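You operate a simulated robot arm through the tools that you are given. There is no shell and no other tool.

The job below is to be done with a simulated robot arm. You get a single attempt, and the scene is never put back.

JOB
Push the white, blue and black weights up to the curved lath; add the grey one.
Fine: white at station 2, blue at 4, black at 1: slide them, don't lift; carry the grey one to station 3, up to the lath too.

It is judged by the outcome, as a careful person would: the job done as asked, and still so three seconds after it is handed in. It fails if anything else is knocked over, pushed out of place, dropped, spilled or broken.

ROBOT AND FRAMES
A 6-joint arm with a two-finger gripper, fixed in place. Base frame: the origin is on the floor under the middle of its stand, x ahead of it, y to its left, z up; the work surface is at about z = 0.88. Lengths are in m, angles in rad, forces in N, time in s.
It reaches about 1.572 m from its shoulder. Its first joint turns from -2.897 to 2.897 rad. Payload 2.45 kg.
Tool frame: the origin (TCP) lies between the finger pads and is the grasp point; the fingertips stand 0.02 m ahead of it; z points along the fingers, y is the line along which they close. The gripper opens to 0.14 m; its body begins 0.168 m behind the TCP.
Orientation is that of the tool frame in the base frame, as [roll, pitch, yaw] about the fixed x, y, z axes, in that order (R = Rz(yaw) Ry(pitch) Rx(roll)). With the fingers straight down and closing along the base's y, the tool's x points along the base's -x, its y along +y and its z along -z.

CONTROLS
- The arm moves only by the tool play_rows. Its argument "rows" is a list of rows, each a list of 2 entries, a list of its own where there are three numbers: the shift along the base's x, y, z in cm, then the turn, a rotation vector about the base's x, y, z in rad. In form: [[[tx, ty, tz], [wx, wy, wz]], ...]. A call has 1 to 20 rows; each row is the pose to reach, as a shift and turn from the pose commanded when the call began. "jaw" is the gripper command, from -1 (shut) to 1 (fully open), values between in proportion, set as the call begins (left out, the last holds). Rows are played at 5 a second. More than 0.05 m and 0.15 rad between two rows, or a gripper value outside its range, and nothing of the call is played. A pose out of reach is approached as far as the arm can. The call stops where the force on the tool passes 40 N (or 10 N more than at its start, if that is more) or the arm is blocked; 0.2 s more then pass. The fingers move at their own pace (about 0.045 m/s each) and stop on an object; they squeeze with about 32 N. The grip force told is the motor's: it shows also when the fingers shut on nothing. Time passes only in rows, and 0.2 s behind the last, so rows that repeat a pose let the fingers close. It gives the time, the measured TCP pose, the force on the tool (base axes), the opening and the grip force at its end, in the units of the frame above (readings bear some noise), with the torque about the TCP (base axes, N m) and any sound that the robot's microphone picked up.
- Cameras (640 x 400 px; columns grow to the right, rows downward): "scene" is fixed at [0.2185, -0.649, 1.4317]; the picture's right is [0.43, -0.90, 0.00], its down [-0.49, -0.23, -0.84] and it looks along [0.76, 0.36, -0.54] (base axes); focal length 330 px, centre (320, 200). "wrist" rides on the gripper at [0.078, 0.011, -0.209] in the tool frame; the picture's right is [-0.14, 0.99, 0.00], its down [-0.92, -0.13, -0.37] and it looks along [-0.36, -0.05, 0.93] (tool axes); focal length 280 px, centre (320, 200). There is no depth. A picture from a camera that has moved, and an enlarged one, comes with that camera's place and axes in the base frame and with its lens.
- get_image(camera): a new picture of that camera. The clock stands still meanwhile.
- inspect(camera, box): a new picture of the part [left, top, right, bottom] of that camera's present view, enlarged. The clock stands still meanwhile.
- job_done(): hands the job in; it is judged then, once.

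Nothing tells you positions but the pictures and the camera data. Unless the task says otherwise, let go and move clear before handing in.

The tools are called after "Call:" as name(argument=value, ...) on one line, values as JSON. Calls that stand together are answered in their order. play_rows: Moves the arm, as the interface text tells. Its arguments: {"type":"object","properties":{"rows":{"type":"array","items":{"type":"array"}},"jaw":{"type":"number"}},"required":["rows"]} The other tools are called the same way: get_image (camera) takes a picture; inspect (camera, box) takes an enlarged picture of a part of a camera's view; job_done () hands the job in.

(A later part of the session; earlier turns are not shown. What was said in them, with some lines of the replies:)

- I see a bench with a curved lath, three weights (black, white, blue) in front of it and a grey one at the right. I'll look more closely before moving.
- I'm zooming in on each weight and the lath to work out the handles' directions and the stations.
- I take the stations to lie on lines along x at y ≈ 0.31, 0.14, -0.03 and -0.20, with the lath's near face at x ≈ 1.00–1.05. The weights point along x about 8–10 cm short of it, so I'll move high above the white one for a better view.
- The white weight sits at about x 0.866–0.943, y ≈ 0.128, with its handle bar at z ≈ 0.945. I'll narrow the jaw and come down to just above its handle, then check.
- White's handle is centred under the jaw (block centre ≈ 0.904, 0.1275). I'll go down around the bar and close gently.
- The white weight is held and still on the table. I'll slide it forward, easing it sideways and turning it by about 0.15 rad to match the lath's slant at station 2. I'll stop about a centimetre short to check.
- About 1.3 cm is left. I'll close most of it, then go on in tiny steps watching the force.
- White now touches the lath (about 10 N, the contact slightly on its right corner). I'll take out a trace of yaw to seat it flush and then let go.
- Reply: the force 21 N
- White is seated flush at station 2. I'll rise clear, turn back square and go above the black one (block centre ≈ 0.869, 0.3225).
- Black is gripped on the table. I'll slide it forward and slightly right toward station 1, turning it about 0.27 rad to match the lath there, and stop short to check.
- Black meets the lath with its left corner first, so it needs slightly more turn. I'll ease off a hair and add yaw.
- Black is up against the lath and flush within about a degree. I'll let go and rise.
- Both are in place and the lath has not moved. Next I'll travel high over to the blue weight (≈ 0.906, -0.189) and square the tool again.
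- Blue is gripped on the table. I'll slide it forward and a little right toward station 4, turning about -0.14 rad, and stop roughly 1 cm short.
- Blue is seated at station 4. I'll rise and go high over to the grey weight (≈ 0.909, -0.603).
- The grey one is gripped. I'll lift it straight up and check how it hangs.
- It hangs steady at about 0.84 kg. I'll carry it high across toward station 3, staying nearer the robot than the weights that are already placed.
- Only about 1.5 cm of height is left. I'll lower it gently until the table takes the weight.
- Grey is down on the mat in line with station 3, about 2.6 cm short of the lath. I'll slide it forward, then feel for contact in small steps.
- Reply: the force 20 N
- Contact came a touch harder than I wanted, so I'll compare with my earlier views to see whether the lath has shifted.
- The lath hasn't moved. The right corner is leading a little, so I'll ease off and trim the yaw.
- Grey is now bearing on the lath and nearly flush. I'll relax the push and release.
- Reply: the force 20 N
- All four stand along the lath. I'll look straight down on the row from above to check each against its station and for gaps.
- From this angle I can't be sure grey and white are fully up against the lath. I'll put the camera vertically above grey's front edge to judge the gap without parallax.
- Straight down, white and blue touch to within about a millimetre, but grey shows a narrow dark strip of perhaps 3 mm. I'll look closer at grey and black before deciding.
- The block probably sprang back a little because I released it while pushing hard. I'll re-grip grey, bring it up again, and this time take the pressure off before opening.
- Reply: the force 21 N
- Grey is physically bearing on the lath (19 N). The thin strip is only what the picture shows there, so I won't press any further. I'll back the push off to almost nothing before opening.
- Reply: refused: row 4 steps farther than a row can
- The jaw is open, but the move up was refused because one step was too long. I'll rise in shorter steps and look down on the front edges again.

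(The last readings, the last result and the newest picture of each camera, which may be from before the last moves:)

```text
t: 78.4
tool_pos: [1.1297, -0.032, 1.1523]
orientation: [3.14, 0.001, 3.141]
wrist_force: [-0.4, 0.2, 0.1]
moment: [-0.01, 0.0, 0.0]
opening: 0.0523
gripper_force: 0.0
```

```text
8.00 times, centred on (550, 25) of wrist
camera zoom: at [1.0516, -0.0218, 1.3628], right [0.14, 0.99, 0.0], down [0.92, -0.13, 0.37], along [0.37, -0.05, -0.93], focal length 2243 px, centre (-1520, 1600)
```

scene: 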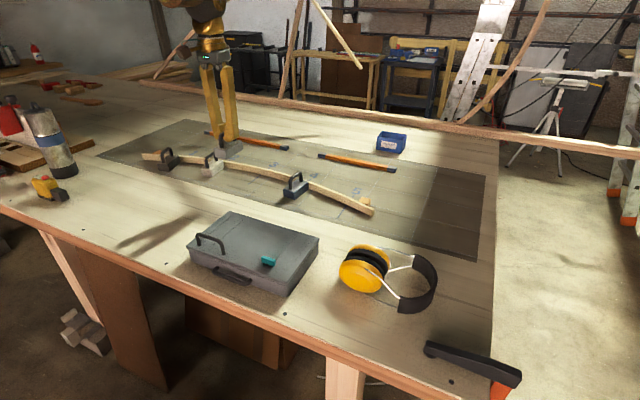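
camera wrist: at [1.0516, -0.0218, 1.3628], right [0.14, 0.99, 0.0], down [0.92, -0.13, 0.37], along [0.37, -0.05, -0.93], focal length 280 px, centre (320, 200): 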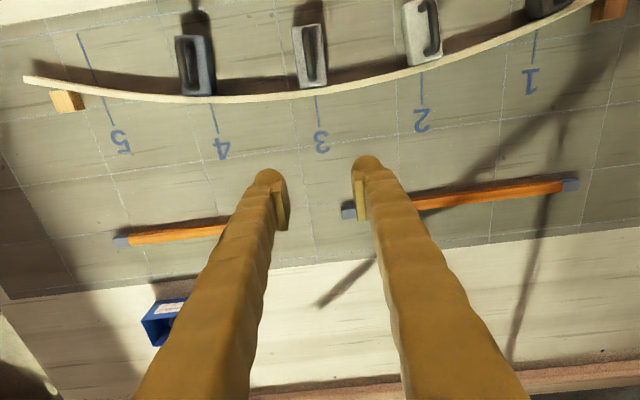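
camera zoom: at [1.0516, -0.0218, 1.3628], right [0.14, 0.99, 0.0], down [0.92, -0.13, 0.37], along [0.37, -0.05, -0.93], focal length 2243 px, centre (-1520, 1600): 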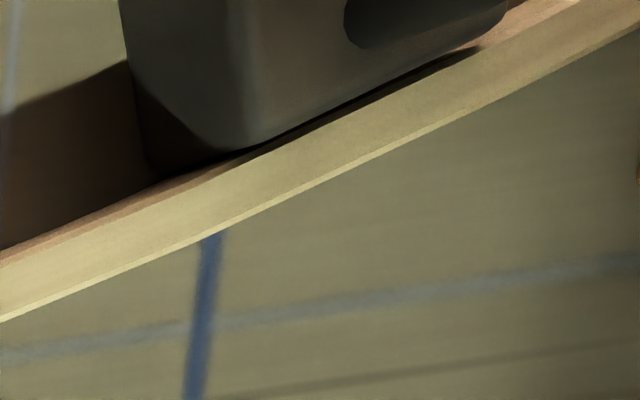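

Every weight bears on the lath by force and shows only a sliver of shadow. All stand on their stations with the lath unmoved. I'll bring the arm back clear and take a last look over everything.

Call:
play_rows(rows=[[[-4.5, 0.3, 2], [0, 0, 0]], [[-9, 0.6, 3], [0, 0, 0]], [[-13.5, 0.9, 3], [0, 0, 0]], [[-18, 1.2, 3], [0, 0, 0]], [[-22.5, 1.5, 3], [0, 0, 0]], [[-27, 1.8, 3], [0, 0, 0]], [[-31.5, 2.1, 3], [0, 0, 0]], [[-36, 2.3, 3], [0, 0, 0]], [[-40.5, 2.5, 3], [0, 0, 0]], [[-45, 2.6, 3], [0, 0, 0]], [[-46.5, 2.6, 3], [0, 0, 0]], [[-46.5, 2.6, 3], [0, 0, 0]]])

Call:
get_image(camera="scene")

Call:
get_image(camera="wrist")

Call:
inspect(camera="scene", box=[100, 110, 400, 297])

```text
t: 81.0
tool_pos: [0.6647, -0.0061, 1.1822]
orientation: [3.141, 0.001, 3.141]
wrist_force: [-0.5, -0.1, -0.2]
moment: [0.01, 0.02, 0.02]
opening: 0.0524
gripper_force: 0.1
```

```text
taken
```

scene: 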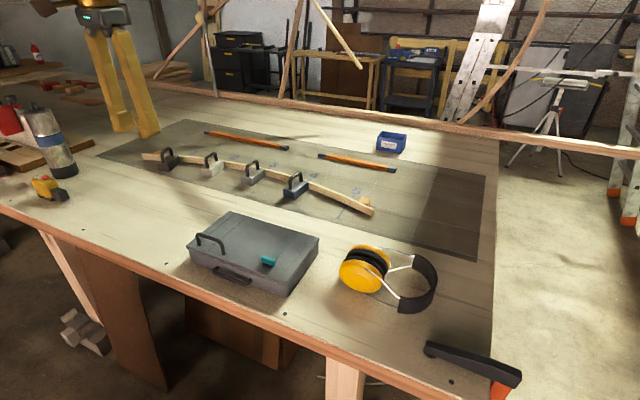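

```text
taken
camera wrist: at [0.5864, 0.0038, 1.3925], right [0.14, 0.99, 0.0], down [0.92, -0.13, 0.37], along [0.37, -0.05, -0.93], focal length 280 px, centre (320, 200)
```

wrist: 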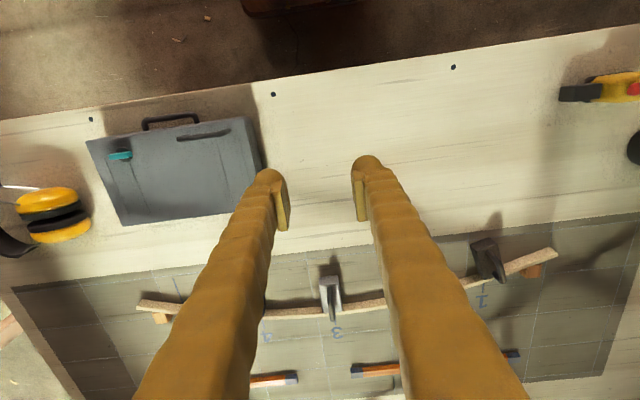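

```text
2.13 times, centred on (250, 204) of scene
camera zoom: at [0.2185, -0.649, 1.4317], right [0.43, -0.9, 0.0], down [-0.49, -0.23, -0.84], along [0.76, 0.36, -0.54], focal length 704 px, centre (469, 192)
```

zoom: 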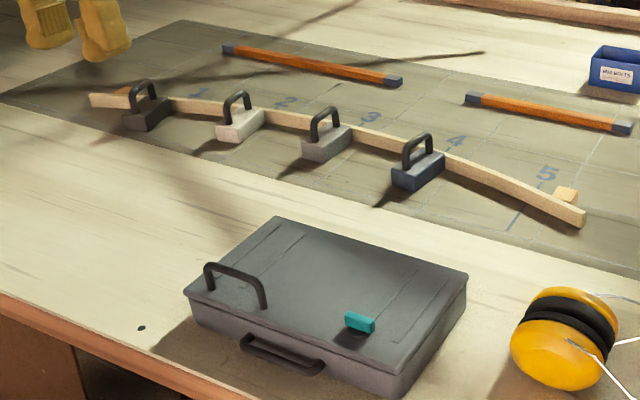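

Black is at station 1, white at 2, grey at 3 and blue at 4, each up to the lath. The lath, case, earmuffs and the rest are where they were, and the arm is clear, so I'm handing in.

Call:
job_done()

```text
The job is handed in.
```

The job is handed in. Black is at station 1, white at 2, grey at 3 and blue at 4, all up against the curved lath.

- **Sliding:** I slid black, white and blue by their handles without lifting them. Each is turned slightly so its front lies flush with the lath.
- **Grey:** I lifted it across, set it down about 2.6 cm short of the lath, and slid it up to touch.
- **Contact:** The force readings showed every weight bearing on the lath. From straight above, the pictures still show a thin dark strip of about 1–2 mm at the other three and about 3 mm at grey. I re-gripped grey to check: it was already bearing on the lath, so I did not push harder.
- **Surroundings:** In the last pictures the lath, case, earmuffs and other items are where they started, and the arm is back clear of the table.
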